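You operate a simulated robot arm through the tools that you are given. There is no shell and no other tool. Be economical: measure what you need, move in short steps, check, and stop when the job is done.

You are at the controls of a simulated two-armed robot. One attempt, no reset.

JOB
Wipe up the spill on the top of the long workbench with the rag and put it back.

Only the result counts: the job must be done as asked and must still hold three seconds after the hand-in. Knocking over, shifting, dropping, spilling or breaking anything else fails it.

ROBOT AND FRAMES
Two 6-joint arms with two-finger parallel grippers on one trunk, on a base that drives. Base frame: it is fixed to the floor where the robot stands at the start and does not move with it; the origin is under the middle of the robot, x ahead of it, y to its left, z up; the surface under the hand at the start is at about z = 900. Readings come in mm, degrees, newtons and seconds.
The left shoulder is at the start at [280, 185, 1105], the right one opposite. With the tool pointing down near the work surface each hand reaches from about 560 to 940 mm from the robot's upright axis, wherever it stands, measured 20 degrees to its own side. Payload 1.57 kg a hand.
The tool frame of a hand sits at the grasp point between the pads (the TCP): z along the fingers, y along the line on which they close. The tips reach 30 mm beyond it. The gripper opens to 80 mm. The fingers are 17 mm wide and 12 mm thick; the gripper's body (40 by 82 mm) begins 80 mm behind the TCP.
Orientation is told as [roll, pitch, yaw] about the base's x, y, z axes, in that order, counted from this pose: with the fingers straight down and closing along the base's y, the tool's x points along the base's -x, its y along +y and its z along -z.

CONTROLS
- The arms move only by the tool drive_tool. It takes "left_series", "right_series" or both (then of equal length, played together; a hand with none holds still); each is a list of rows, each a list of 3 entries, a list of its own where there are three numbers: the turn, a rotation vector about the tool's x, y, z in units of 6 degrees (1.0 is 6 degrees), then the shift along the tool's x, y, z in units of 40 mm (1.0 is 40 mm), then the opening, from 0 (shut) to 1 (fully open). In form: [[[ax, ay, az], [dx, dy, dz], gripper], ...]. A call has 1 to 10 rows; each row shifts and turns the commanded pose from where the row before left it, along the tool's axes as they then stand. A call with a number of a shift or a turn outside -1 to 1 is refused whole. Rows are played at 5 a second. More than 50 mm and 8.6 degrees between two rows, or a gripper value outside its range, and nothing of the call is played. A pose out of reach is approached as far as the arm can. The call stops where the force on the tool passes 40 N (or 10 N more than at its start, if that is more) or the arm is blocked; 0.2 s more then pass. Each finger travels about 153 mm/s and halts on what it meets, pressing with about 43 N; the grip force reading is that of the motor and also rises with nothing between the fingers. The clock runs only during rows and for 0.2 s after the last one: add rows that do not move to give the fingers time. It gives the time, the measured TCP pose, the force on the tool (base axes), the opening and the grip force at its end, in the units of the frame above (readings bear some noise), with the torque about the TCP (base axes, N m) and any sound that the robot's microphone picked up.
- Cameras (640 x 400 px; columns grow to the right, rows downward): "scene" is now at [232.6, -15.2, 1539.9]; the picture's right is [-0.08, -1.00, 0.00], its down [-0.78, 0.06, -0.62] and it looks along [0.62, -0.05, -0.79] (base axes); focal length 256 px, centre (320, 200). "left" rides on the left gripper at [72, 7, -122] in its tool frame; the picture's right is [-0.09, 1.00, 0.00], its down [-0.84, -0.08, -0.54] and it looks along [-0.54, -0.05, 0.84] (tool axes); focal length 238 px, centre (320, 200). "right" rides on the right gripper at [72, -7, -122] in its tool frame; the picture's right is [0.09, 1.00, 0.00], its down [-0.84, 0.08, -0.54] and it looks along [-0.54, 0.05, 0.84] (tool axes); focal length 238 px, centre (320, 200). There is no depth. A picture from a camera that has moved, and an enlarged one, comes with that camera's place and axes in the base frame and with its lens. The place of the scene camera against the robot may be out by one fixed shift of up to 12 mm in any direction.
- capture(camera): a new picture of that camera. No time passes.
- lift_body(by): slides the trunk up (or, below 0, down) by that many mm; the arms and the scene camera ride with it, the base frame stays. It gives what a move gives, with no picture.
- drive_base(legs): drives the robot by 1 to 6 legs, each [ahead, turn to the left] in mm and degrees, along the robot's own axes; the way and the turn of a leg run together, so that a leg with both is an arc; at most 1500 mm and 180 degrees a leg. The arms and the cameras ride along, it lands a little off, and it stops where it bumps. It gives what a move gives.
- head_to(pan, tilt): turns the head with the scene camera to pan (to the left, within 86 degrees either way) and tilt (down, from -29 to 69), counted from straight ahead of the robot. It gives what a move gives.
- enlarge(camera, box): a new picture of the part [left, top, right, bottom] of that camera's present view, enlarged. No time passes.
- hand_in(): hands the job in; it is judged then, once.

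Go step by step. Nothing tells you exact positions but the pictures and the camera data: compare them with the known pose of the tool, close in by small moves and look again before you grip or let go. The budget is 120 turns and 100 pictures, counting those below and the enlarged ones. Unless the task says otherwise, let go and move clear before handing in, and close with one line.

The tools are called after "Call:" by a JSON object that holds its "op" and its "data". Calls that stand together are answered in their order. drive_tool: Moves the arms, as the interface text tells. Its arguments: {"type":"object","properties":{"left_series":{"type":"array","items":{"type":"array"}},"right_series":{"type":"array","items":{"type":"array"}}},"required":[]} The other tools are called the same way: lift_body (by) slides the trunk up or down; drive_base (legs) drives the base; head_to (pan, tilt) turns the head that bears the scene camera; capture (camera) takes a picture; enlarge (camera, box) takes an enlarged picture of a part of a camera's view; hand_in () hands the job in.

At the start:

```text
clock: 0.0
left_tcp_pos: [578.2, 191.6, 1126.8]
left_orientation: [0.0, -0.1, 0.0]
left_force: [-0.5, 0.8, -0.3]
left_wrist_torque: [0.02, 0.02, 0.05]
left_opening: 80.1
left_grip_force: 0.2
right_tcp_pos: [544.1, -274.1, 1151.8]
right_orientation: [0.1, 0.0, 0.0]
right_force: [0.2, 0.8, 0.5]
right_wrist_torque: [0.02, -0.01, -0.02]
right_opening: 80.2
right_grip_force: 0.1
trunk travel left (down, up): [-800.0, 190.0]
robot x, y, heading: [2.1, 0.3, -0.2]
head pan, tilt: [-4.5, 51.9]
```

scene: 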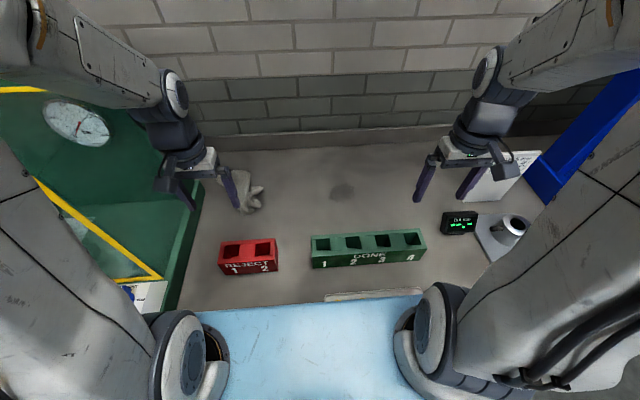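
right: 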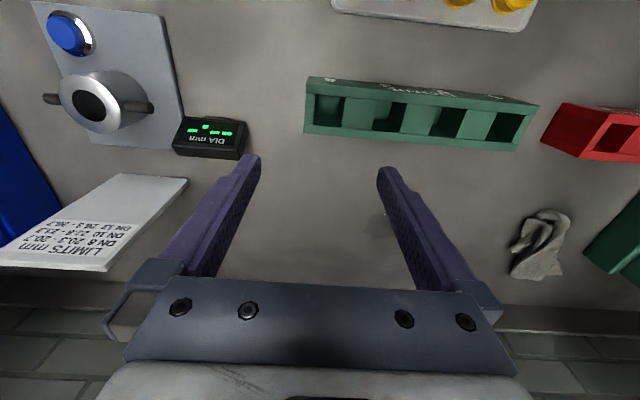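
left: 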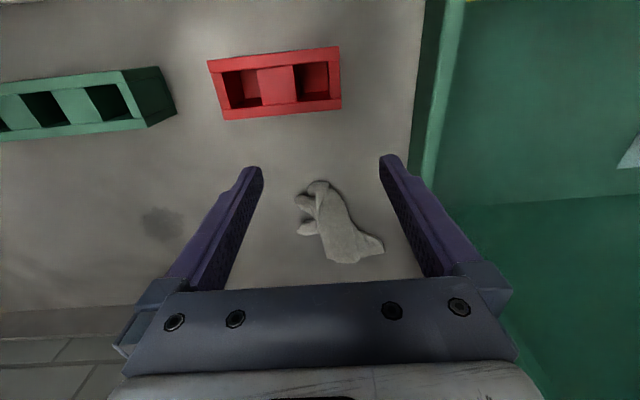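

I see a grey bench with a crumpled rag near (785, 200) and a dark spot near (755, -125). I'll look closer, and around, to make sure which surface and spot are meant.

Call:
{"op": "enlarge", "data": {"camera": "scene", "box": [180, 130, 480, 310]}}

Call:
{"op": "enlarge", "data": {"camera": "left", "box": [100, 140, 420, 300]}}

Call:
{"op": "head_to", "data": {"pan": 60, "tilt": 35}}

Call:
{"op": "capture", "data": {"camera": "scene"}}

Call:
{"op": "head_to", "data": {"pan": -60, "tilt": 35}}

Call:
{"op": "capture", "data": {"camera": "scene"}}

```text
2.13 times, centred on (330, 220) of scene
camera zoom: at [232.6, -15.2, 1539.9], right [-0.08, -1.0, 0.0], down [-0.78, 0.06, -0.62], along [0.62, -0.05, -0.79], focal length 547 px, centre (299, 157)
```

zoom: 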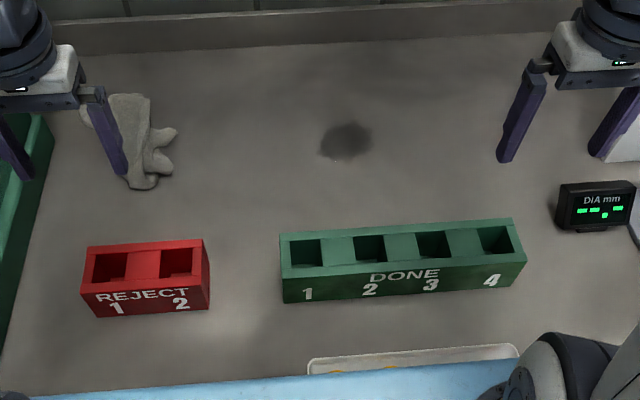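

```text
2.00 times, centred on (260, 220) of left
camera zoom: at [506.6, 197.6, 1247.6], right [0.09, 1.0, 0.0], down [0.84, -0.08, 0.54], along [0.54, -0.05, -0.84], focal length 477 px, centre (440, 160)
```

zoom: 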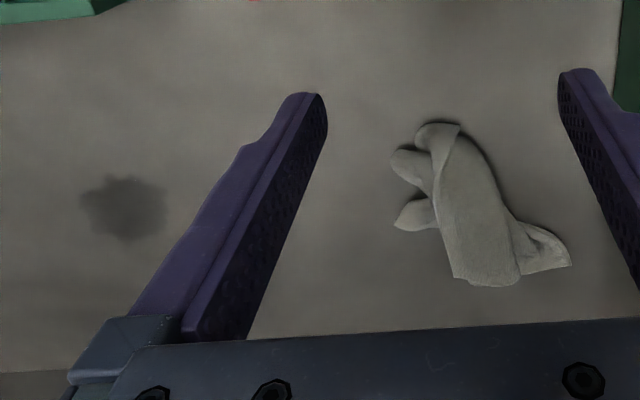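

```text
clock: 1.4
left_tcp_pos: [577.9, 191.1, 1126.0]
left_orientation: [0.0, 0.1, 0.0]
left_force: [0.1, 0.2, -0.5]
left_wrist_torque: [-0.04, -0.01, -0.02]
left_opening: 80.0
left_grip_force: 0.1
right_tcp_pos: [543.8, -274.1, 1151.0]
right_orientation: [0.1, 0.0, 0.0]
right_force: [-0.2, -1.2, -0.7]
right_wrist_torque: [-0.02, 0.0, -0.03]
right_opening: 79.7
right_grip_force: 0.0
trunk travel left (down, up): [-800.0, 190.0]
robot x, y, heading: [3.2, 1.2, 0.2]
head pan, tilt: [60.0, 35.0]
```

```text
94 pictures are left
camera scene: at [201.7, 66.9, 1564.1], right [0.87, -0.5, 0.0], down [-0.29, -0.5, -0.82], along [0.41, 0.71, -0.57], focal length 256 px, centre (320, 200)
```

scene: 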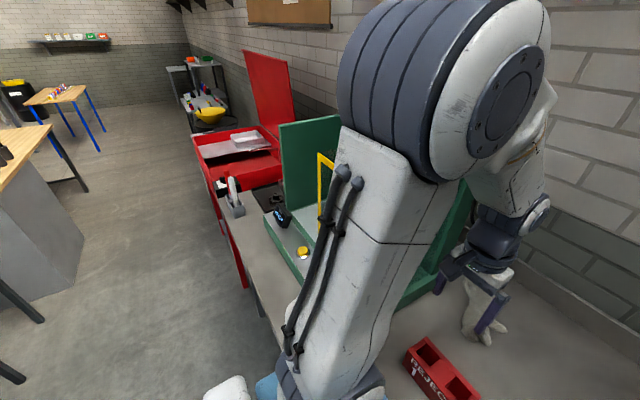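

```text
clock: 3.4
left_tcp_pos: [578.0, 191.6, 1126.5]
left_orientation: [0.1, 0.0, 0.0]
left_force: [-0.7, 0.5, 0.7]
left_wrist_torque: [0.0, 0.01, -0.01]
left_opening: 79.8
left_grip_force: 0.2
right_tcp_pos: [544.3, -273.3, 1152.4]
right_orientation: [0.1, 0.0, 0.1]
right_force: [-0.4, 0.6, 0.0]
right_wrist_torque: [-0.03, 0.0, -0.03]
right_opening: 80.1
right_grip_force: 0.0
trunk travel left (down, up): [-800.0, 190.0]
robot x, y, heading: [2.5, -0.3, 0.2]
head pan, tilt: [-60.0, 35.0]
```

```text
93 pictures are left
camera scene: at [201.7, -85.6, 1564.1], right [-0.87, -0.5, 0.0], down [-0.29, 0.5, -0.82], along [0.41, -0.71, -0.57], focal length 256 px, centre (320, 200)
```

scene: 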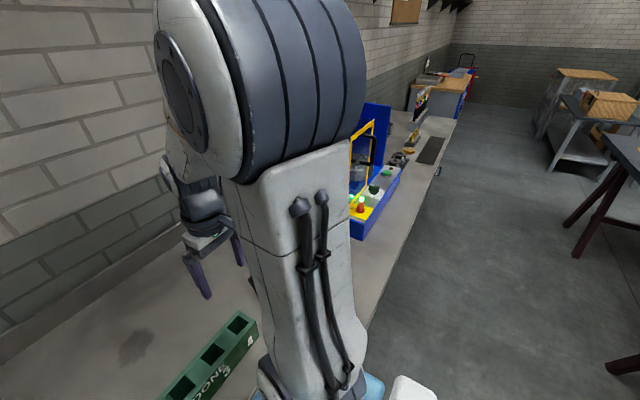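

The grey bench is the long one, with the spill at about (757, -125). The rag spans about x 705–865, y about 195. I'll bring the left hand over the rag and look.

Call:
{"op": "drive_tool", "data": {"left_series": [[[0, 0, 0], [-0.84, 0, 0.4], 1], [[0, 0, 0], [-0.84, 0, 0.4], 1], [[0, 0, 0], [-0.84, 0, 0.4], 1], [[0, 0, 0], [-0.84, 0, 0.4], 1], [[0, 0, 0], [-0.6, 0, 0.4], 1], [[0, 0, 0], [0, 0, 0], 1]]}}

Call:
{"op": "capture", "data": {"camera": "left"}}

Call:
{"op": "head_to", "data": {"pan": 5, "tilt": 45}}

Call:
{"op": "capture", "data": {"camera": "scene"}}

```text
clock: 4.8
left_tcp_pos: [739.3, 193.4, 1047.0]
left_orientation: [-0.1, 0.0, 0.0]
left_force: [-0.6, 0.1, -0.1]
left_wrist_torque: [-0.04, 0.03, 0.01]
left_opening: 79.7
left_grip_force: 0.0
right_tcp_pos: [544.9, -273.9, 1151.9]
right_orientation: [0.0, 0.1, 0.0]
right_force: [0.1, -0.2, -0.1]
right_wrist_torque: [-0.03, 0.03, 0.0]
right_opening: 80.0
right_grip_force: 0.0
trunk travel left (down, up): [-800.0, 190.0]
robot x, y, heading: [-0.8, 1.1, -0.2]
head pan, tilt: [-60.0, 35.0]
```

```text
92 pictures are left
camera left: at [668.0, 200.5, 1168.6], right [0.09, 1.0, 0.0], down [0.84, -0.08, 0.54], along [0.54, -0.05, -0.84], focal length 238 px, centre (320, 200)
```

left: 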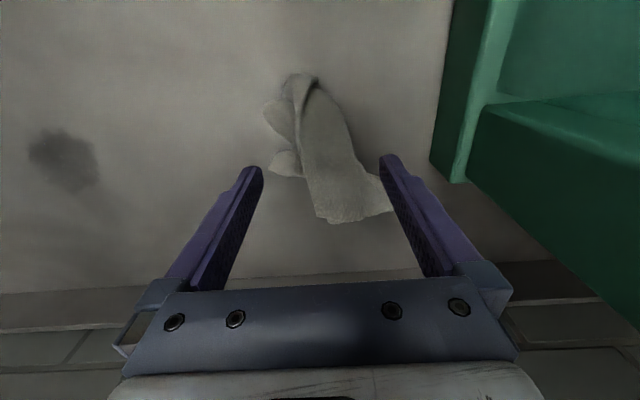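

```text
clock: 6.1
left_tcp_pos: [740.0, 194.1, 1046.6]
left_orientation: [0.1, 0.0, 0.0]
left_force: [-0.6, -0.3, -0.2]
left_wrist_torque: [0.0, 0.0, 0.01]
left_opening: 79.9
left_grip_force: 0.0
right_tcp_pos: [543.7, -272.7, 1151.3]
right_orientation: [0.0, 0.0, 0.0]
right_force: [-0.7, 0.2, 0.1]
right_wrist_torque: [0.03, 0.01, -0.03]
right_opening: 80.0
right_grip_force: 0.0
trunk travel left (down, up): [-800.0, 190.0]
robot x, y, heading: [-2.3, 0.5, 0.2]
head pan, tilt: [5.0, 45.0]
```

```text
91 pictures are left
camera scene: at [238.6, -2.3, 1549.3], right [0.09, -1.0, 0.0], down [-0.7, -0.06, -0.71], along [0.7, 0.06, -0.71], focal length 256 px, centre (320, 200)
```

scene: 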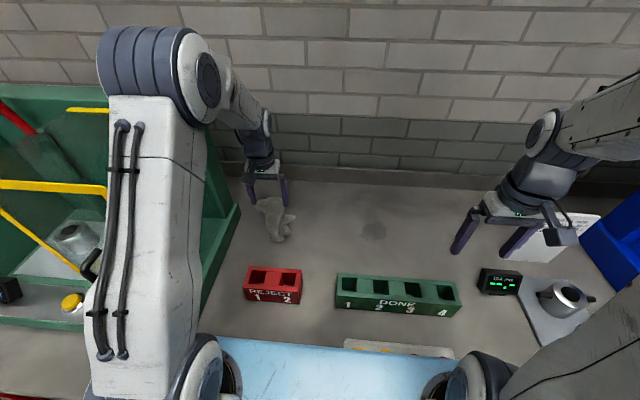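

The rag's body at x≈757 spans y 170–226, with a gap between its left nubs for a finger. I'll centre at (757, 198), go lower and look again.

Call:
{"op": "drive_tool", "data": {"left_series": [[[0, 0, 0], [-0.43, 0.1, 0.5], 1], [[0, 0, 0], [0, 0, 0.8], 1], [[0, 0, 0], [0, 0, 0.5], 1], [[0, 0, 0], [0, 0, 0], 1]]}}

Call:
{"op": "capture", "data": {"camera": "left"}}

Call:
{"op": "enlarge", "data": {"camera": "scene", "box": [220, 150, 400, 262]}}

```text
clock: 7.1
left_tcp_pos: [755.1, 198.0, 974.9]
left_orientation: [0.0, 0.0, 0.0]
left_force: [-0.2, 0.0, 0.2]
left_wrist_torque: [-0.01, -0.01, -0.02]
left_opening: 80.3
left_grip_force: 0.0
right_tcp_pos: [544.6, -273.7, 1151.3]
right_orientation: [0.0, 0.1, -0.1]
right_force: [-0.2, -0.9, 0.2]
right_wrist_torque: [0.0, 0.01, 0.01]
right_opening: 80.1
right_grip_force: 0.0
trunk travel left (down, up): [-800.0, 190.0]
robot x, y, heading: [-1.8, -0.3, 0.1]
head pan, tilt: [5.0, 45.0]
```

```text
90 pictures are left
camera left: at [683.8, 203.7, 1096.2], right [0.09, 1.0, 0.0], down [0.84, -0.08, 0.54], along [0.54, -0.05, -0.84], focal length 238 px, centre (320, 200)
```

left: 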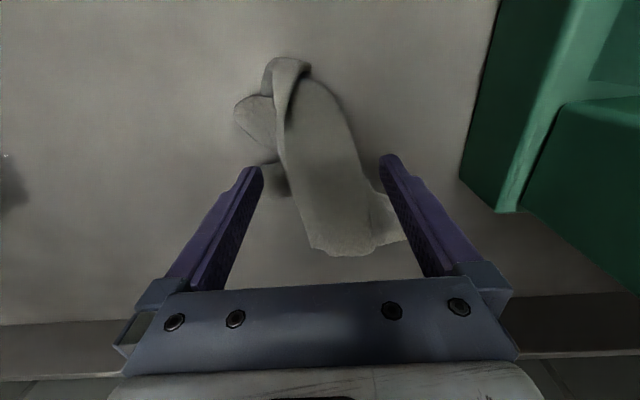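

```text
3.56 times, centred on (310, 206) of scene
camera zoom: at [238.7, -2.2, 1549.3], right [0.09, -1.0, 0.0], down [-0.7, -0.06, -0.71], along [0.7, 0.06, -0.71], focal length 912 px, centre (356, 179)
```

zoom: 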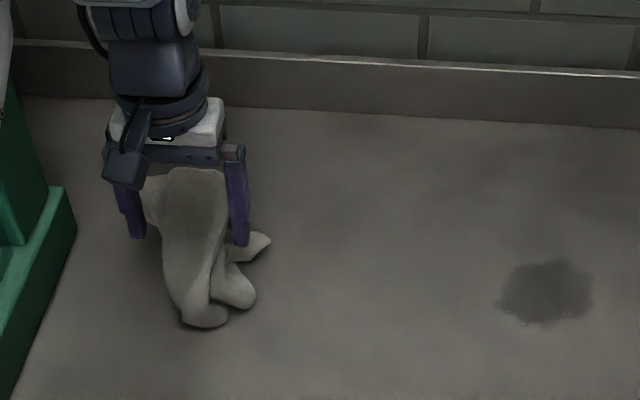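

The finger would hit the lower nub, so I shift about 8 mm toward the robot to use the gap, then descend in small steps.

Call:
{"op": "drive_tool", "data": {"left_series": [[[0, 0, 0], [0.2, 0, 0], 1], [[0, 0, 0], [0, 0, 0.3], 1], [[0, 0, 0], [0, 0, 0.25], 1], [[0, 0, 0], [0, 0, 0.2], 1], [[0, 0, 0], [0, 0, 0], 1]]}}

Call:
{"op": "capture", "data": {"camera": "left"}}

Call:
{"op": "enlarge", "data": {"camera": "scene", "box": [220, 150, 400, 262]}}

```text
clock: 8.3
left_tcp_pos: [747.3, 196.1, 944.1]
left_orientation: [0.1, 0.0, 0.0]
left_force: [-0.1, -1.0, 0.2]
left_wrist_torque: [0.01, 0.0, 0.01]
left_opening: 79.9
left_grip_force: 0.0
right_tcp_pos: [544.8, -273.1, 1151.6]
right_orientation: [0.0, 0.0, 0.0]
right_force: [0.8, 0.1, 0.3]
right_wrist_torque: [0.0, 0.01, 0.01]
right_opening: 80.2
right_grip_force: 0.0
trunk travel left (down, up): [-800.0, 190.0]
robot x, y, heading: [-2.1, -0.0, -0.2]
head pan, tilt: [5.0, 45.0]
```

```text
88 pictures are left
camera left: at [674.7, 202.6, 1064.9], right [0.09, 1.0, 0.0], down [0.84, -0.08, 0.54], along [0.54, -0.05, -0.84], focal length 238 px, centre (320, 200)
```

left: 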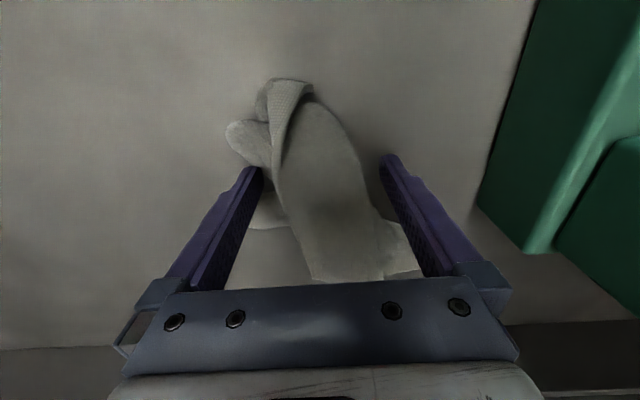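

```text
3.56 times, centred on (310, 206) of scene
camera zoom: at [238.7, -2.2, 1549.3], right [0.09, -1.0, 0.0], down [-0.7, -0.06, -0.71], along [0.7, 0.06, -0.71], focal length 912 px, centre (356, 179)
```

zoom: 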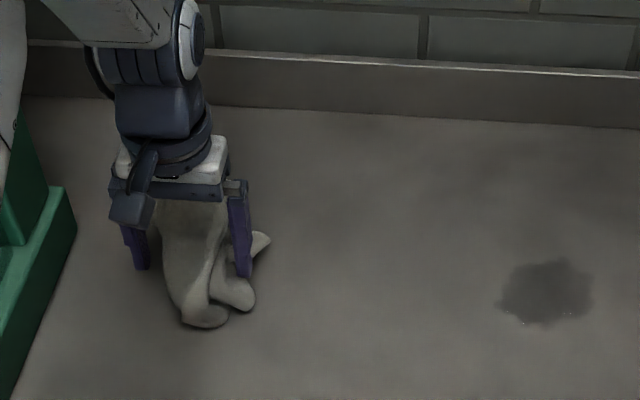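

The fingers straddle the rag. I go down 6 mm more and close.

Call:
{"op": "drive_tool", "data": {"left_series": [[[0, 0, 0], [0, 0, 0.15], 1], [[0, 0, 0], [0, 0, 0], 0.5], [[0, 0, 0], [0, 0, 0], 0], [[0, 0, 0], [0, 0, 0], 0], [[0, 0, 0], [0, 0, 0], 0]]}}

Call:
{"op": "capture", "data": {"camera": "left"}}

Call:
{"op": "enlarge", "data": {"camera": "scene", "box": [220, 150, 400, 262]}}

```text
clock: 9.5
left_tcp_pos: [745.2, 196.0, 938.3]
left_orientation: [0.1, 0.0, 0.0]
left_force: [0.7, -0.5, 0.1]
left_wrist_torque: [0.02, -0.04, -0.07]
left_opening: 10.2
left_grip_force: 28.0
right_tcp_pos: [543.6, -272.3, 1152.2]
right_orientation: [0.0, 0.0, 0.0]
right_force: [-0.3, -0.1, 0.6]
right_wrist_torque: [-0.03, -0.02, 0.02]
right_opening: 79.8
right_grip_force: 0.0
trunk travel left (down, up): [-800.0, 190.0]
robot x, y, heading: [-0.2, -0.5, 0.1]
head pan, tilt: [5.0, 45.0]
```

```text
86 pictures are left
camera left: at [674.0, 202.1, 1059.7], right [0.09, 1.0, 0.0], down [0.84, -0.08, 0.54], along [0.54, -0.05, -0.84], focal length 238 px, centre (320, 200)
```

left: 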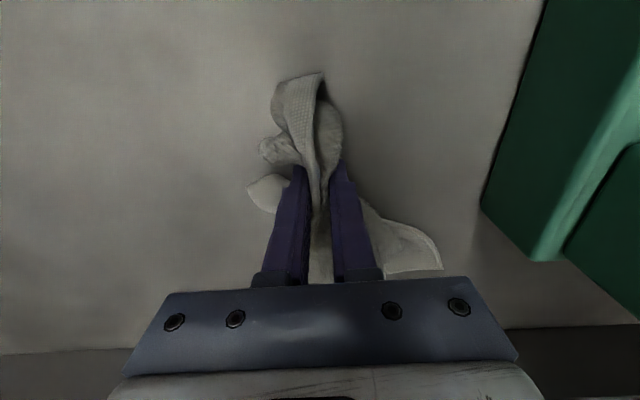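

```text
3.56 times, centred on (310, 206) of scene
camera zoom: at [238.6, -2.2, 1549.3], right [0.09, -1.0, 0.0], down [-0.7, -0.06, -0.71], along [0.7, 0.06, -0.71], focal length 912 px, centre (356, 179)
```

zoom: 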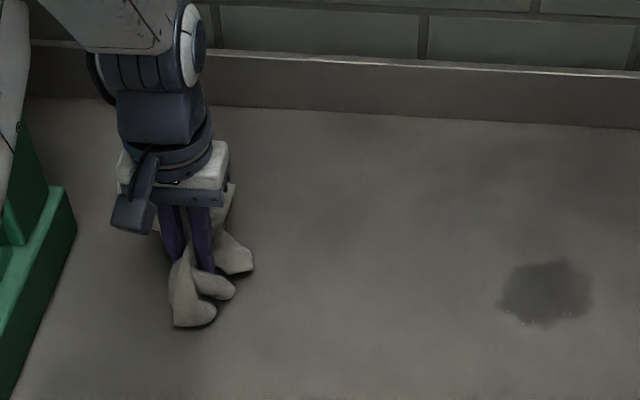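

The cloth is gripped. I lift it and carry it toward the spill at about (755, -127).

Call:
{"op": "drive_tool", "data": {"left_series": [[[0, 0, 0], [0, 0, -0.8], 0], [[0, 0, 0], [0, 0, -0.8], 0], [[0, 0, 0], [0, 0, 0], 0]]}}

Call:
{"op": "capture", "data": {"camera": "scene"}}

Call:
{"op": "drive_tool", "data": {"left_series": [[[0, 0, 0], [0, -1, 0], 0], [[0, 0, 0], [0, -1, 0], 0], [[0, 0, 0], [0, -1, 0], 0], [[0, 0, 0], [0, -1, 0], 0], [[0, 0, 0], [0, -1, 0], 0], [[0, 0, 0], [0, 0, 0], 0]]}}

Call:
{"op": "capture", "data": {"camera": "scene"}}

Call:
{"op": "capture", "data": {"camera": "left"}}

```text
clock: 10.3
left_tcp_pos: [744.0, 196.8, 1002.5]
left_orientation: [0.0, 0.0, 0.0]
left_force: [0.3, -0.5, -0.7]
left_wrist_torque: [0.0, 0.0, -0.06]
left_opening: 10.2
left_grip_force: 28.3
right_tcp_pos: [544.3, -273.9, 1152.7]
right_orientation: [0.0, 0.0, 0.1]
right_force: [-0.3, 0.6, -0.1]
right_wrist_torque: [-0.01, -0.02, 0.01]
right_opening: 79.6
right_grip_force: 0.0
trunk travel left (down, up): [-800.0, 190.0]
robot x, y, heading: [0.2, -0.1, 0.1]
head pan, tilt: [5.0, 45.0]
```

```text
84 pictures are left
camera scene: at [238.4, -2.3, 1549.4], right [0.09, -1.0, 0.0], down [-0.7, -0.06, -0.71], along [0.7, 0.06, -0.71], focal length 256 px, centre (320, 200)
```

scene: 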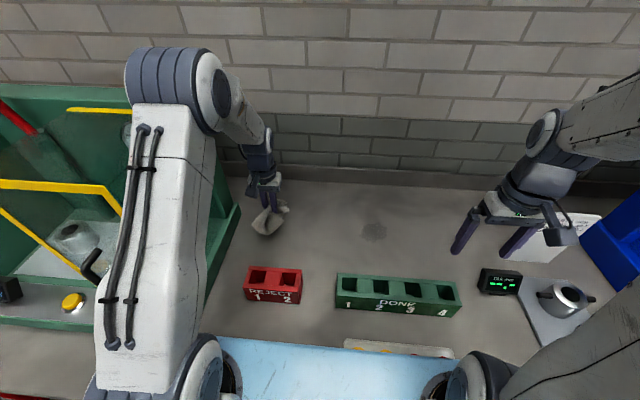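

```text
clock: 11.7
left_tcp_pos: [746.5, -3.0, 1001.0]
left_orientation: [0.0, 0.0, 0.1]
left_force: [0.2, 0.2, -0.5]
left_wrist_torque: [0.03, 0.01, -0.06]
left_opening: 10.1
left_grip_force: 28.0
right_tcp_pos: [542.9, -273.8, 1151.8]
right_orientation: [0.0, 0.0, 0.0]
right_force: [0.5, -0.1, 0.1]
right_wrist_torque: [0.03, 0.02, -0.02]
right_opening: 79.8
right_grip_force: 0.1
trunk travel left (down, up): [-800.0, 190.0]
robot x, y, heading: [-3.6, 0.9, 0.1]
head pan, tilt: [5.0, 45.0]
```

```text
83 pictures are left
camera scene: at [238.7, -2.5, 1549.3], right [0.09, -1.0, 0.0], down [-0.7, -0.06, -0.71], along [0.7, 0.06, -0.71], focal length 256 px, centre (320, 200)
```

scene: 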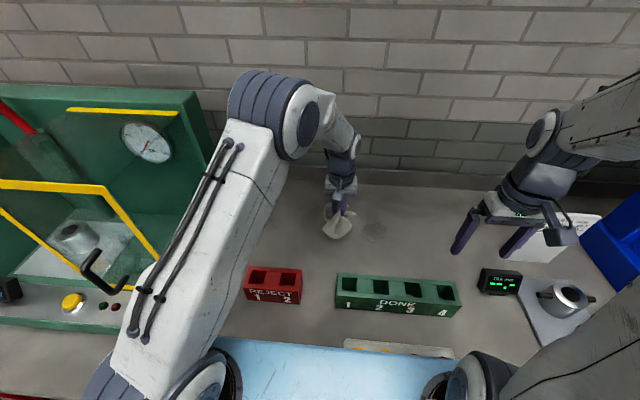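

```text
82 pictures are left
camera left: at [674.6, 2.8, 1123.1], right [0.09, 1.0, 0.0], down [0.84, -0.08, 0.54], along [0.54, -0.05, -0.84], focal length 238 px, centre (320, 200)
```

left: 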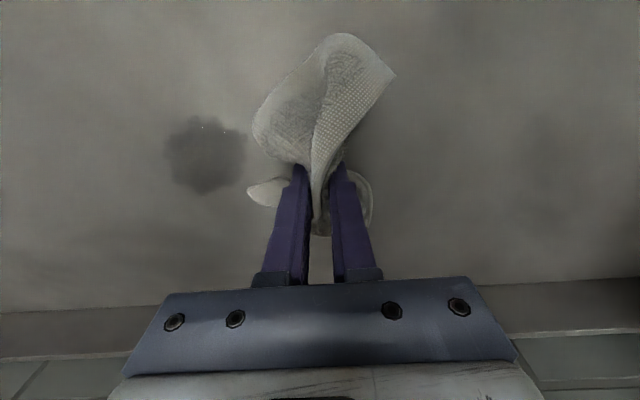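

The spill is centred near (757, -118), about 40 mm in radius. I'll lower the rag beside it at y≈-60 and feel for contact.

Call:
{"op": "drive_tool", "data": {"left_series": [[[0, 0, 0], [0.2, -0.7, 0.4], 0], [[0, 0, 0], [0.2, -0.6, 0.4], 0], [[0, 0, 0], [0, 0, 0.3], 0], [[0, 0, 0], [0, 0, 0.3], 0], [[0, 0, 0], [0, 0, 0.15], 0], [[0, 0, 0], [0, 0, 0], 0]]}}

Call:
{"op": "capture", "data": {"camera": "left"}}

Call:
{"op": "enlarge", "data": {"camera": "scene", "box": [280, 150, 460, 262]}}

```text
clock: 13.1
left_tcp_pos: [729.1, -55.9, 939.2]
left_orientation: [0.0, -0.1, 0.0]
left_force: [-0.1, 0.1, 1.3]
left_wrist_torque: [0.04, -0.02, -0.01]
left_opening: 10.3
left_grip_force: 28.6
right_tcp_pos: [545.0, -273.9, 1151.6]
right_orientation: [-0.1, 0.0, 0.1]
right_force: [-0.3, 0.5, -0.3]
right_wrist_torque: [0.0, 0.02, 0.01]
right_opening: 79.8
right_grip_force: 0.2
trunk travel left (down, up): [-800.0, 190.0]
robot x, y, heading: [-1.0, -1.1, -0.2]
head pan, tilt: [5.0, 45.0]
```

```text
81 pictures are left
camera left: at [657.9, -50.3, 1061.5], right [0.09, 1.0, 0.0], down [0.84, -0.08, 0.54], along [0.54, -0.05, -0.84], focal length 238 px, centre (320, 200)
```

left: 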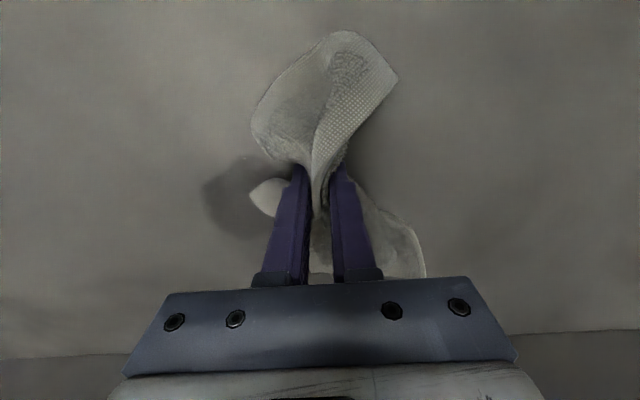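

```text
3.56 times, centred on (370, 206) of scene
camera zoom: at [238.6, -2.3, 1549.3], right [0.09, -1.0, 0.0], down [-0.7, -0.06, -0.71], along [0.7, 0.06, -0.71], focal length 912 px, centre (142, 179)
```

zoom: 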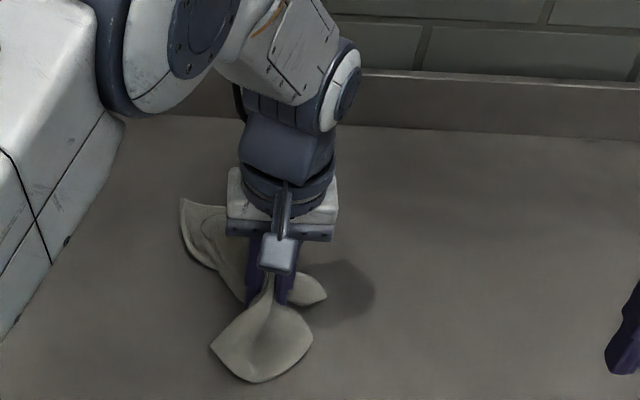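

Light contact (about 1 N). I press a little further to get a few newtons.

Call:
{"op": "drive_tool", "data": {"left_series": [[[0, 0, 0], [0, 0, 0.1], 0], [[0, 0, 0], [0, 0, 0.05], 0], [[0, 0, 0], [0, 0, 0], 0]]}}

```text
clock: 13.9
left_tcp_pos: [729.5, -57.1, 936.5]
left_orientation: [0.0, 0.0, 0.0]
left_force: [-1.3, -0.5, 7.1]
left_wrist_torque: [0.0, -0.01, -0.07]
left_opening: 10.1
left_grip_force: 28.5
right_tcp_pos: [543.4, -272.9, 1151.8]
right_orientation: [-0.1, 0.1, 0.1]
right_force: [0.1, 0.5, -0.2]
right_wrist_torque: [-0.02, -0.01, -0.02]
right_opening: 80.0
right_grip_force: 0.0
trunk travel left (down, up): [-800.0, 190.0]
robot x, y, heading: [2.3, 0.9, -0.1]
head pan, tilt: [5.0, 45.0]
```

7 N of pressure, good. First pass to the right along x≈730.

Call:
{"op": "drive_tool", "data": {"left_series": [[[0, 0, 0], [0, -0.8, 0], 0], [[0, 0, 0], [0, -0.8, 0], 0], [[0, 0, 0], [0, -0.8, 0], 0], [[0, 0, 0], [0, -0.8, 0], 0], [[0, 0, 0], [-0.5, 0, 0], 0], [[0, 0, 0], [0, 0, 0], 0]]}}

Call:
{"op": "capture", "data": {"camera": "left"}}

Call:
{"op": "enlarge", "data": {"camera": "scene", "box": [280, 150, 460, 262]}}

```text
clock: 15.3
left_tcp_pos: [749.8, -185.1, 933.8]
left_orientation: [0.0, 0.0, 0.0]
left_force: [-3.2, -1.0, 9.3]
left_wrist_torque: [0.03, 0.01, -0.07]
left_opening: 10.2
left_grip_force: 28.3
right_tcp_pos: [542.9, -273.5, 1151.9]
right_orientation: [0.0, 0.0, 0.0]
right_force: [0.1, 0.6, -0.1]
right_wrist_torque: [0.04, -0.02, 0.01]
right_opening: 79.9
right_grip_force: 0.0
trunk travel left (down, up): [-800.0, 190.0]
robot x, y, heading: [-2.3, -2.8, -0.0]
head pan, tilt: [5.0, 45.0]
```

```text
79 pictures are left
camera left: at [678.0, -178.0, 1056.2], right [0.09, 1.0, 0.0], down [0.84, -0.08, 0.54], along [0.54, -0.05, -0.84], focal length 238 px, centre (320, 200)
```

left: 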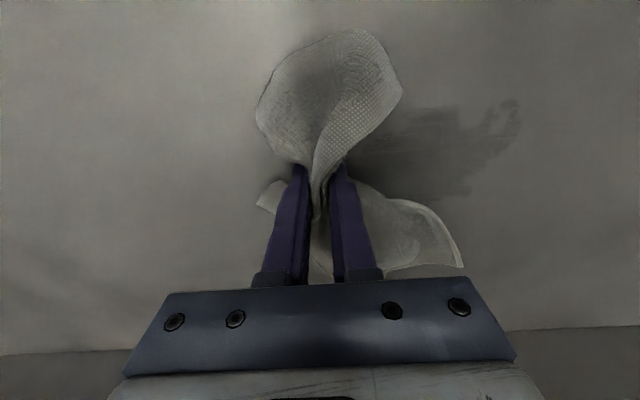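

```text
3.56 times, centred on (370, 206) of scene
camera zoom: at [238.0, -2.3, 1549.4], right [0.09, -1.0, 0.0], down [-0.7, -0.06, -0.71], along [0.7, 0.06, -0.71], focal length 912 px, centre (142, 179)
```

zoom: 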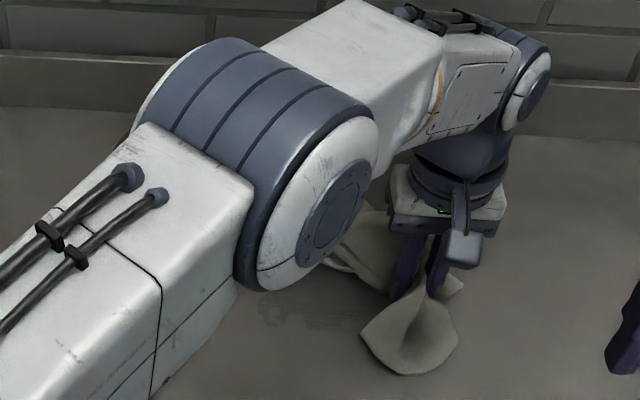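

Part of it is gone and a lighter remainder lies around x 715–785, y -130 to -55. I'll make the return pass along x≈750 and further.

Call:
{"op": "drive_tool", "data": {"left_series": [[[0, 0, 0], [0, 0.9, 0], 0], [[0, 0, 0], [0, 0.9, 0], 0], [[0, 0, 0], [0, 0.9, 0], 0], [[0, 0, 0], [0, 0.9, 0], 0], [[0, 0, 0], [-0.5, 0, 0], 0], [[0, 0, 0], [0, -0.9, 0], 0], [[0, 0, 0], [0, -0.9, 0], 0], [[0, 0, 0], [0, -0.9, 0], 0], [[0, 0, 0], [0, -0.9, 0], 0], [[0, 0, 0], [0, 0, 0], 0]]}}

Call:
{"op": "capture", "data": {"camera": "left"}}

```text
clock: 17.5
left_tcp_pos: [769.2, -184.6, 933.9]
left_orientation: [0.0, -0.1, 0.1]
left_force: [0.5, 1.3, 8.8]
left_wrist_torque: [0.09, -0.06, -0.02]
left_opening: 10.5
left_grip_force: 28.6
right_tcp_pos: [544.6, -274.2, 1151.1]
right_orientation: [0.1, 0.0, 0.0]
right_force: [0.7, 0.7, -0.1]
right_wrist_torque: [-0.01, 0.02, -0.01]
right_opening: 80.0
right_grip_force: 0.1
trunk travel left (down, up): [-800.0, 190.0]
robot x, y, heading: [1.6, -2.0, 0.0]
head pan, tilt: [5.0, 45.0]
```

```text
77 pictures are left
camera left: at [697.5, -177.9, 1056.3], right [0.09, 1.0, 0.0], down [0.84, -0.08, 0.54], along [0.54, -0.05, -0.84], focal length 238 px, centre (320, 200)
```

left: 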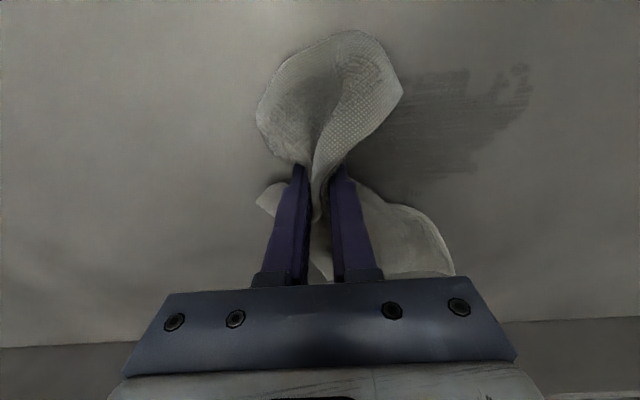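

It's fading in streaks, extending to about y -55. I'll continue with more passes over the whole patch, reaching farther to the left end.

Call:
{"op": "drive_tool", "data": {"left_series": [[[0, 0, 0], [-0.4, 0, 0], 0], [[0, 0, 0], [0, 1, 0], 0], [[0, 0, 0], [0, 1, 0], 0], [[0, 0, 0], [0, 1, 0], 0], [[0, 0, 0], [0, 1, 0], 0], [[0, 0, 0], [0.9, 0, 0], 0], [[0, 0, 0], [0.7, 0, 0], 0], [[0, 0, 0], [0, -0.6, 0], 0], [[0, 0, 0], [0, -0.6, 0], 0], [[0, 0, 0], [0, 0, 0], 0]]}}

Call:
{"op": "drive_tool", "data": {"left_series": [[[0, 0, 0], [0, -0.6, 0], 0], [[0, 0, 0], [0, -0.6, 0], 0], [[0, 0, 0], [0, -0.6, 0], 0], [[0, 0, 0], [0, -0.6, 0], 0], [[0, 0, 0], [0, -0.6, 0], 0], [[0, 0, 0], [0.4, 0, 0], 0], [[0, 0, 0], [0, 1, 0], 0], [[0, 0, 0], [0, 1, 0], 0], [[0, 0, 0], [0, 1, 0], 0], [[0, 0, 0], [0, 1, 0], 0]]}}

Call:
{"op": "capture", "data": {"camera": "left"}}

Call:
{"op": "capture", "data": {"camera": "scene"}}

```text
clock: 19.7
left_tcp_pos: [718.5, -70.8, 935.1]
left_orientation: [0.1, 0.1, 0.0]
left_force: [-0.1, 2.3, 7.5]
left_wrist_torque: [0.11, -0.05, -0.07]
left_opening: 10.3
left_grip_force: 28.7
left hand out of reach, approached as far as the arm can: row 1
right_tcp_pos: [543.4, -273.8, 1152.3]
right_orientation: [0.0, -0.1, 0.0]
right_force: [1.0, 0.4, -0.1]
right_wrist_torque: [-0.02, 0.01, -0.04]
right_opening: 80.1
right_grip_force: 0.0
trunk travel left (down, up): [-800.0, 190.0]
robot x, y, heading: [2.0, -3.3, -0.1]
head pan, tilt: [5.0, 45.0]
```

```text
clock: 21.9
left_tcp_pos: [702.7, -31.6, 934.3]
left_orientation: [0.1, -0.1, -0.1]
left_force: [1.2, -1.3, 10.5]
left_wrist_torque: [0.02, -0.08, -0.03]
left_opening: 10.1
left_grip_force: 28.5
right_tcp_pos: [543.9, -273.8, 1152.5]
right_orientation: [0.0, 0.0, -0.1]
right_force: [-0.5, 1.3, -0.1]
right_wrist_torque: [0.01, 0.0, 0.02]
right_opening: 80.2
right_grip_force: 0.1
trunk travel left (down, up): [-800.0, 190.0]
robot x, y, heading: [-1.7, 0.4, -0.1]
head pan, tilt: [5.0, 45.0]
```

```text
76 pictures are left
camera left: at [631.4, -25.9, 1055.9], right [0.09, 1.0, 0.0], down [0.84, -0.08, 0.54], along [0.54, -0.05, -0.84], focal length 238 px, centre (320, 200)
```

left: 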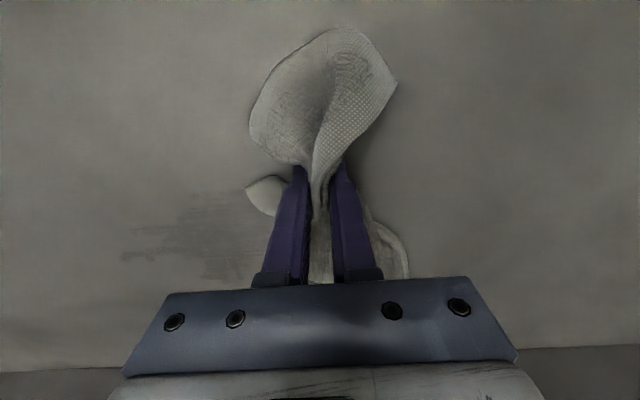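

```text
75 pictures are left
camera scene: at [238.2, -2.6, 1549.5], right [0.09, -1.0, 0.0], down [-0.7, -0.06, -0.71], along [0.7, 0.06, -0.71], focal length 256 px, centre (320, 200)
```

scene: 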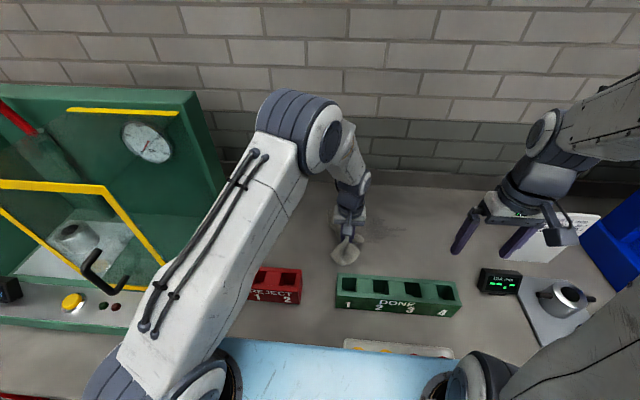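

A thin residue remains around x 740–800, y -215 to -75. I'll lift the rag and move it left for a clear look.

Call:
{"op": "drive_tool", "data": {"left_series": [[[0, 0, 0], [0, 0, -0.8], 0], [[0, 0, 0], [0, 0.6, -0.8], 0], [[0, 0, 0], [0, 1, 0], 0], [[0, 0, 0], [0, 1, 0], 0], [[0, 0, 0], [0, 0, 0], 0]]}}

Call:
{"op": "enlarge", "data": {"camera": "scene", "box": [280, 150, 460, 262]}}

Call:
{"op": "enlarge", "data": {"camera": "right", "box": [320, 150, 560, 300]}}

```text
clock: 23.1
left_tcp_pos: [700.8, 76.2, 998.1]
left_orientation: [-0.1, 0.0, 0.0]
left_force: [0.2, -0.7, -1.1]
left_wrist_torque: [0.0, 0.01, 0.0]
left_opening: 10.1
left_grip_force: 28.3
right_tcp_pos: [544.3, -274.2, 1151.9]
right_orientation: [0.0, 0.0, 0.0]
right_force: [-0.2, 1.1, -0.2]
right_wrist_torque: [-0.04, -0.01, 0.0]
right_opening: 79.8
right_grip_force: 0.0
trunk travel left (down, up): [-800.0, 190.0]
robot x, y, heading: [-1.7, 2.5, -0.1]
head pan, tilt: [5.0, 45.0]
```

```text
3.56 times, centred on (370, 206) of scene
camera zoom: at [238.7, -2.0, 1549.3], right [0.09, -1.0, 0.0], down [-0.7, -0.06, -0.71], along [0.7, 0.06, -0.71], focal length 912 px, centre (142, 179)
```

zoom: 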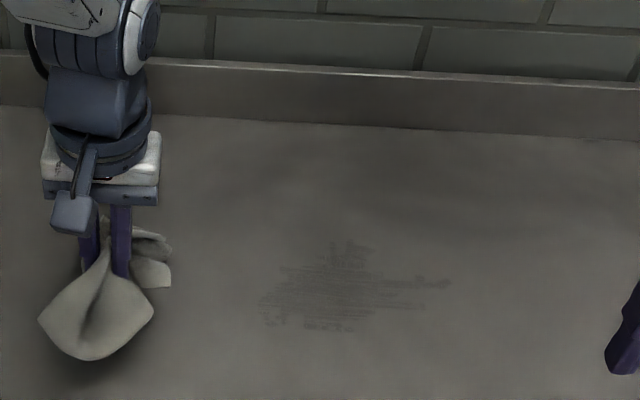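

```text
2.67 times, centred on (440, 225) of right
camera zoom: at [472.1, -280.2, 1273.8], right [-0.09, 1.0, 0.0], down [0.84, 0.08, 0.54], along [0.54, 0.05, -0.84], focal length 636 px, centre (0, 133)
```

zoom: 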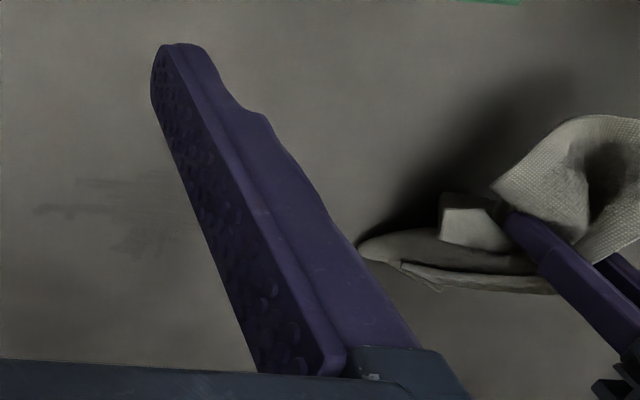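

The residue now spans about x 711–809, y -230 to -65. To reach its far corner I'll turn the base 10° to the right with the rag raised, then square the hand up again.

Call:
{"op": "drive_base", "data": {"legs": [[0, -10]]}}

Call:
{"op": "drive_tool", "data": {"left_series": [[[0, 0, -0.8], [0, 0, 0], 0], [[0, 0, -0.8], [0, 0, 0], 0], [[0, 0, 0], [0, 0, 0], 0]]}}

Call:
{"op": "capture", "data": {"camera": "scene"}}

Call:
{"op": "capture", "data": {"camera": "left"}}

```text
clock: 24.3
left_tcp_pos: [697.0, -33.4, 997.2]
left_orientation: [0.0, 0.1, -8.9]
left_force: [0.4, -0.5, 0.3]
left_wrist_torque: [0.0, -0.03, 0.12]
left_opening: 9.9
left_grip_force: 28.0
right_tcp_pos: [486.5, -354.9, 1151.5]
right_orientation: [0.0, 0.0, -9.0]
right_force: [0.7, -0.1, 0.0]
right_wrist_torque: [-0.04, -0.03, 0.02]
right_opening: 80.1
right_grip_force: 0.0
trunk travel left (down, up): [-800.0, 190.0]
robot x, y, heading: [-9.0, 0.1, -7.6]
head pan, tilt: [5.0, 45.0]
stopped in leg 1: the robot was blocked; the commanded pose is now the measured one
```

```text
clock: 25.1
left_tcp_pos: [696.9, -33.5, 996.9]
left_orientation: [0.2, 0.0, 0.7]
left_force: [-0.4, 0.4, 0.6]
left_wrist_torque: [0.01, 0.01, -0.16]
left_opening: 10.0
left_grip_force: 28.0
right_tcp_pos: [486.6, -353.8, 1153.4]
right_orientation: [0.1, 0.0, -9.1]
right_force: [-0.7, 0.9, -0.6]
right_wrist_torque: [-0.02, -0.01, 0.04]
right_opening: 80.0
right_grip_force: 0.1
trunk travel left (down, up): [-800.0, 190.0]
robot x, y, heading: [-7.1, -0.6, -7.9]
head pan, tilt: [5.0, 45.0]
```

```text
72 pictures are left
camera scene: at [229.7, -34.5, 1549.3], right [-0.05, -1.0, 0.0], down [-0.71, 0.04, -0.71], along [0.71, -0.04, -0.71], focal length 256 px, centre (320, 200)
```

scene: 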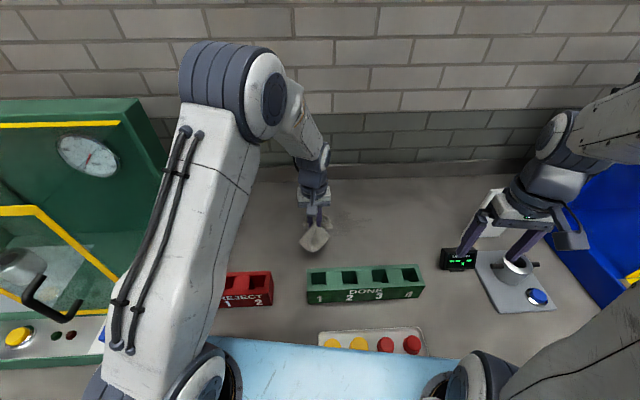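

```text
71 pictures are left
camera left: at [625.2, -28.3, 1118.8], right [0.08, 1.0, 0.0], down [0.84, -0.07, 0.54], along [0.54, -0.04, -0.84], focal length 238 px, centre (320, 200)
```

left: 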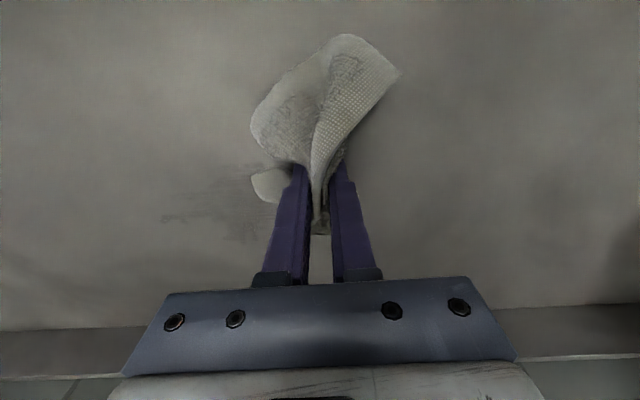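

The base bumped the bench lightly but turned about 8°, which is enough; nothing looks disturbed. I'll put the rag down at about (705, -62).

Call:
{"op": "drive_tool", "data": {"left_series": [[[0, 0, 0], [-0.2, -0.7, 0.5], 0], [[0, 0, 0], [0, 0, 0.5], 0], [[0, 0, 0], [0, 0, 0.45], 0], [[0, 0, 0], [0, 0, 0.15], 0], [[0, 0, 0], [0, 0, 0], 0]]}}

```text
clock: 26.3
left_tcp_pos: [705.1, -62.1, 934.7]
left_orientation: [0.1, 0.0, 0.8]
left_force: [-1.6, -0.2, 16.2]
left_wrist_torque: [0.11, -0.03, -0.13]
left_opening: 10.3
left_grip_force: 28.0
right_tcp_pos: [485.8, -354.1, 1153.0]
right_orientation: [0.0, -0.1, -9.0]
right_force: [-0.1, -0.1, -0.4]
right_wrist_torque: [0.01, -0.02, 0.03]
right_opening: 79.8
right_grip_force: 0.1
trunk travel left (down, up): [-800.0, 190.0]
robot x, y, heading: [-5.6, 1.0, -7.9]
head pan, tilt: [5.0, 45.0]
```

16 N of pressure is fine. Now passes along x, stepping to the right.

Call:
{"op": "drive_tool", "data": {"left_series": [[[0, 0, 0], [-0.95, 0, 0], 0], [[0, 0, 0], [-0.95, 0, 0], 0], [[0, 0, 0], [-0.95, 0, 0], 0], [[0, 0, 0], [0, -0.4, 0], 0], [[0, 0, 0], [0.95, 0, 0], 0], [[0, 0, 0], [0.95, 0, 0], 0], [[0, 0, 0], [0.95, 0, 0], 0], [[0, 0, 0], [0, -0.4, 0], 0], [[0, 0, 0], [0, 0, 0], 0]]}}

Call:
{"op": "drive_tool", "data": {"left_series": [[[0, 0, 0], [-0.95, 0, 0], 0], [[0, 0, 0], [-0.95, 0, 0], 0], [[0, 0, 0], [-0.95, 0, 0], 0], [[0, 0, 0], [0, -0.4, 0], 0], [[0, 0, 0], [0.95, 0, 0], 0], [[0, 0, 0], [0.95, 0, 0], 0], [[0, 0, 0], [0.95, 0, 0], 0], [[0, 0, 0], [0, -0.4, 0], 0], [[0, 0, 0], [0, 0, 0], 0]]}}

Call:
{"op": "capture", "data": {"camera": "left"}}

```text
clock: 28.3
left_tcp_pos: [703.2, -93.6, 933.6]
left_orientation: [0.1, 0.0, 0.7]
left_force: [-0.1, 10.5, 36.1]
left_wrist_torque: [0.56, -0.18, -0.03]
left_opening: 10.3
left_grip_force: 28.3
right_tcp_pos: [486.0, -354.1, 1153.0]
right_orientation: [0.0, 0.0, -8.9]
right_force: [-0.2, -0.6, 0.1]
right_wrist_torque: [0.01, -0.01, 0.01]
right_opening: 80.0
right_grip_force: 0.0
trunk travel left (down, up): [-800.0, 190.0]
robot x, y, heading: [-7.3, -3.0, -8.1]
head pan, tilt: [5.0, 45.0]
```

```text
clock: 30.3
left_tcp_pos: [705.2, -125.9, 934.3]
left_orientation: [0.1, 0.0, 0.7]
left_force: [-0.5, 7.4, 22.8]
left_wrist_torque: [0.35, -0.1, -0.06]
left_opening: 10.3
left_grip_force: 28.3
right_tcp_pos: [486.1, -352.8, 1152.6]
right_orientation: [0.0, 0.1, -9.0]
right_force: [-0.4, 0.8, 0.1]
right_wrist_torque: [0.01, 0.01, 0.02]
right_opening: 79.7
right_grip_force: 0.1
trunk travel left (down, up): [-800.0, 190.0]
robot x, y, heading: [-5.3, -0.5, -7.8]
head pan, tilt: [5.0, 45.0]
```

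```text
70 pictures are left
camera left: at [632.9, -120.6, 1055.8], right [0.08, 1.0, 0.0], down [0.84, -0.07, 0.54], along [0.54, -0.04, -0.84], focal length 238 px, centre (320, 200)
```

left: 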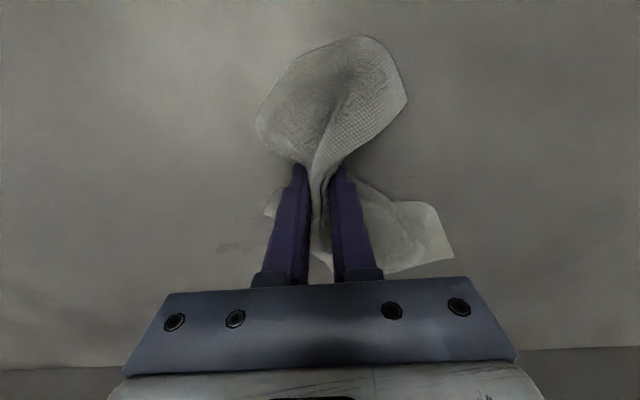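

The wiped part looks clean. I ease up 1 mm and continue to the right.

Call:
{"op": "drive_tool", "data": {"left_series": [[[0, 0, 0], [-0.95, 0, -0.03], 0], [[0, 0, 0], [-0.95, 0, 0], 0], [[0, 0, 0], [-0.95, 0, 0], 0], [[0, 0, 0], [0, -0.4, 0], 0], [[0, 0, 0], [0.95, 0, 0], 0], [[0, 0, 0], [0.95, 0, 0], 0], [[0, 0, 0], [0.95, 0, 0], 0], [[0, 0, 0], [0, -0.4, 0], 0], [[0, 0, 0], [0, 0, 0], 0]]}}

Call:
{"op": "drive_tool", "data": {"left_series": [[[0, 0, 0], [-0.95, 0, 0], 0], [[0, 0, 0], [-0.95, 0, 0], 0], [[0, 0, 0], [-0.95, 0, 0], 0], [[0, 0, 0], [0, -0.4, 0], 0], [[0, 0, 0], [0.95, 0, 0], 0], [[0, 0, 0], [0.95, 0, 0], 0], [[0, 0, 0], [0.95, 0, 0], 0], [[0, 0, 0], [0, -0.4, 0], 0], [[0, 0, 0], [0, 0, 0], 0]]}}

Call:
{"op": "drive_tool", "data": {"left_series": [[[0, 0, 0], [-0.95, 0, 0], 0], [[0, 0, 0], [-0.95, 0, 0], 0], [[0, 0, 0], [-0.95, 0, 0], 0], [[0, 0, 0], [0, -0.4, 0], 0], [[0, 0, 0], [0.95, 0, 0], 0], [[0, 0, 0], [0.95, 0, 0], 0], [[0, 0, 0], [0.95, 0, 0], 0], [[0, 0, 0], [0, 0, 0], 0]]}}

Call:
{"op": "capture", "data": {"camera": "left"}}

```text
clock: 32.3
left_tcp_pos: [704.7, -156.4, 934.4]
left_orientation: [0.0, 0.1, 0.6]
left_force: [-0.4, 3.9, 17.1]
left_wrist_torque: [0.26, -0.1, -0.06]
left_opening: 10.2
left_grip_force: 28.5
right_tcp_pos: [485.9, -352.8, 1153.3]
right_orientation: [0.0, -0.1, -9.0]
right_force: [0.3, 1.0, 0.4]
right_wrist_torque: [-0.01, -0.04, 0.02]
right_opening: 80.0
right_grip_force: 0.0
trunk travel left (down, up): [-800.0, 190.0]
robot x, y, heading: [-8.4, -1.6, -7.6]
head pan, tilt: [5.0, 45.0]
```

```text
clock: 34.3
left_tcp_pos: [707.0, -189.5, 935.5]
left_orientation: [0.1, 0.1, 0.7]
left_force: [-0.1, 4.7, 14.7]
left_wrist_torque: [0.26, -0.13, -0.06]
left_opening: 10.3
left_grip_force: 28.5
right_tcp_pos: [487.1, -354.0, 1153.1]
right_orientation: [0.0, 0.0, -8.9]
right_force: [-0.7, -0.1, 0.4]
right_wrist_torque: [-0.01, -0.04, 0.01]
right_opening: 79.8
right_grip_force: 0.1
trunk travel left (down, up): [-800.0, 190.0]
robot x, y, heading: [-6.5, 1.5, -8.0]
head pan, tilt: [5.0, 45.0]
```

```text
clock: 35.1
left_tcp_pos: [803.9, -190.2, 934.2]
left_orientation: [0.5, 1.3, 0.5]
left_force: [-3.0, 0.6, 13.1]
left_wrist_torque: [0.01, -0.02, -0.1]
left_opening: 10.4
left_grip_force: 28.3
left hand out of reach, approached as far as the arm can: row 4
right_tcp_pos: [486.6, -354.2, 1151.8]
right_orientation: [0.0, 0.0, -9.0]
right_force: [-0.3, -0.1, -1.1]
right_wrist_torque: [-0.01, 0.03, 0.0]
right_opening: 80.3
right_grip_force: 0.1
trunk travel left (down, up): [-800.0, 190.0]
robot x, y, heading: [-12.5, 2.7, -8.0]
head pan, tilt: [5.0, 45.0]
stopped in row 4 (left hand): the force on the tool passed its limit at 98 N (the readings are from after the stop); the commanded pose is now the measured one
```

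```text
69 pictures are left
camera left: at [736.2, -185.4, 1058.0], right [0.08, 1.0, 0.01], down [0.85, -0.07, 0.52], along [0.52, -0.04, -0.85], focal length 238 px, centre (320, 200)
```

left: 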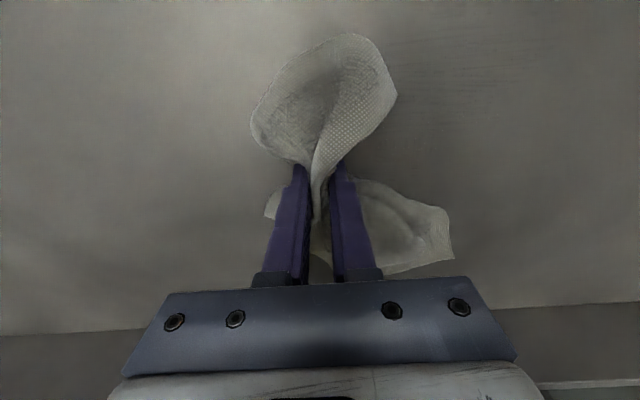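

I hit the reach limit at the far corner; I'll step back and finish the streak near y -225 at smaller x, then lift and look.

Call:
{"op": "drive_tool", "data": {"left_series": [[[0, 0, 0], [0.9, 0, 0], 0], [[0, 0, 0], [0, -0.4, 0], 0], [[0, 0, 0], [0.8, 0, 0], 0], [[0, 0, 0], [0, -0.4, 0], 0], [[0, 0, 0], [-0.8, 0, 0], 0], [[0, 0, 0], [0, 1, 0], 0], [[0, 0, 0], [0, 1, 0], 0], [[0, 0, 0], [0, 0, -0.8], 0], [[0, 0, 0], [0, 1, -0.8], 0], [[0, 0, 0], [0.5, 1, 0], 0]]}}

Call:
{"op": "drive_tool", "data": {"left_series": [[[0, 0, 0], [0.2, 1, 0], 0], [[0, 0, 0], [0, 1, 0], 0], [[0, 0, 0], [0, 0, 0], 0]]}}

Call:
{"op": "enlarge", "data": {"camera": "scene", "box": [280, 150, 460, 262]}}

Call:
{"op": "capture", "data": {"camera": "left"}}

```text
refused: row 9 steps farther than a row can; nothing moved
```

```text
clock: 35.9
left_tcp_pos: [795.6, -109.7, 935.2]
left_orientation: [0.5, 1.3, 0.7]
left_force: [2.9, -3.8, 16.8]
left_wrist_torque: [-0.05, -0.19, -0.14]
left_opening: 9.9
left_grip_force: 28.4
right_tcp_pos: [486.2, -354.2, 1151.7]
right_orientation: [0.0, 0.1, -9.0]
right_force: [0.1, 0.0, -0.4]
right_wrist_torque: [0.02, 0.02, 0.02]
right_opening: 80.0
right_grip_force: 0.0
trunk travel left (down, up): [-800.0, 190.0]
robot x, y, heading: [-10.8, -1.1, -8.3]
head pan, tilt: [5.0, 45.0]
```

```text
3.56 times, centred on (370, 206) of scene
camera zoom: at [228.9, -34.4, 1549.5], right [-0.05, -1.0, 0.0], down [-0.71, 0.04, -0.71], along [0.71, -0.04, -0.71], focal length 912 px, centre (142, 179)
```

zoom: 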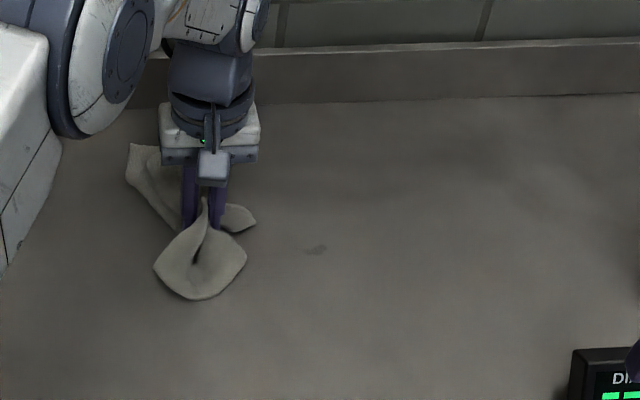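

```text
67 pictures are left
camera left: at [726.6, -104.3, 1057.7], right [0.08, 1.0, 0.01], down [0.85, -0.07, 0.52], along [0.52, -0.04, -0.85], focal length 238 px, centre (320, 200)
```

left: 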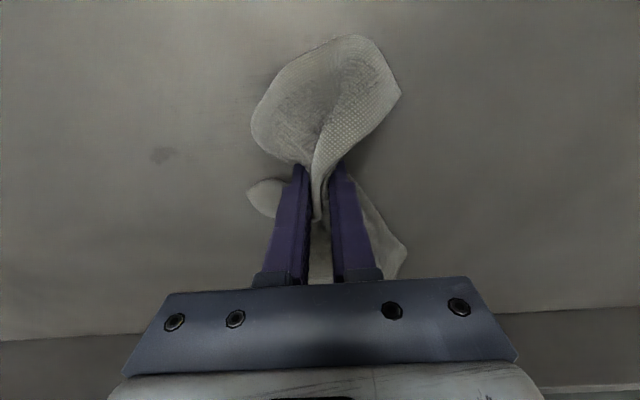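

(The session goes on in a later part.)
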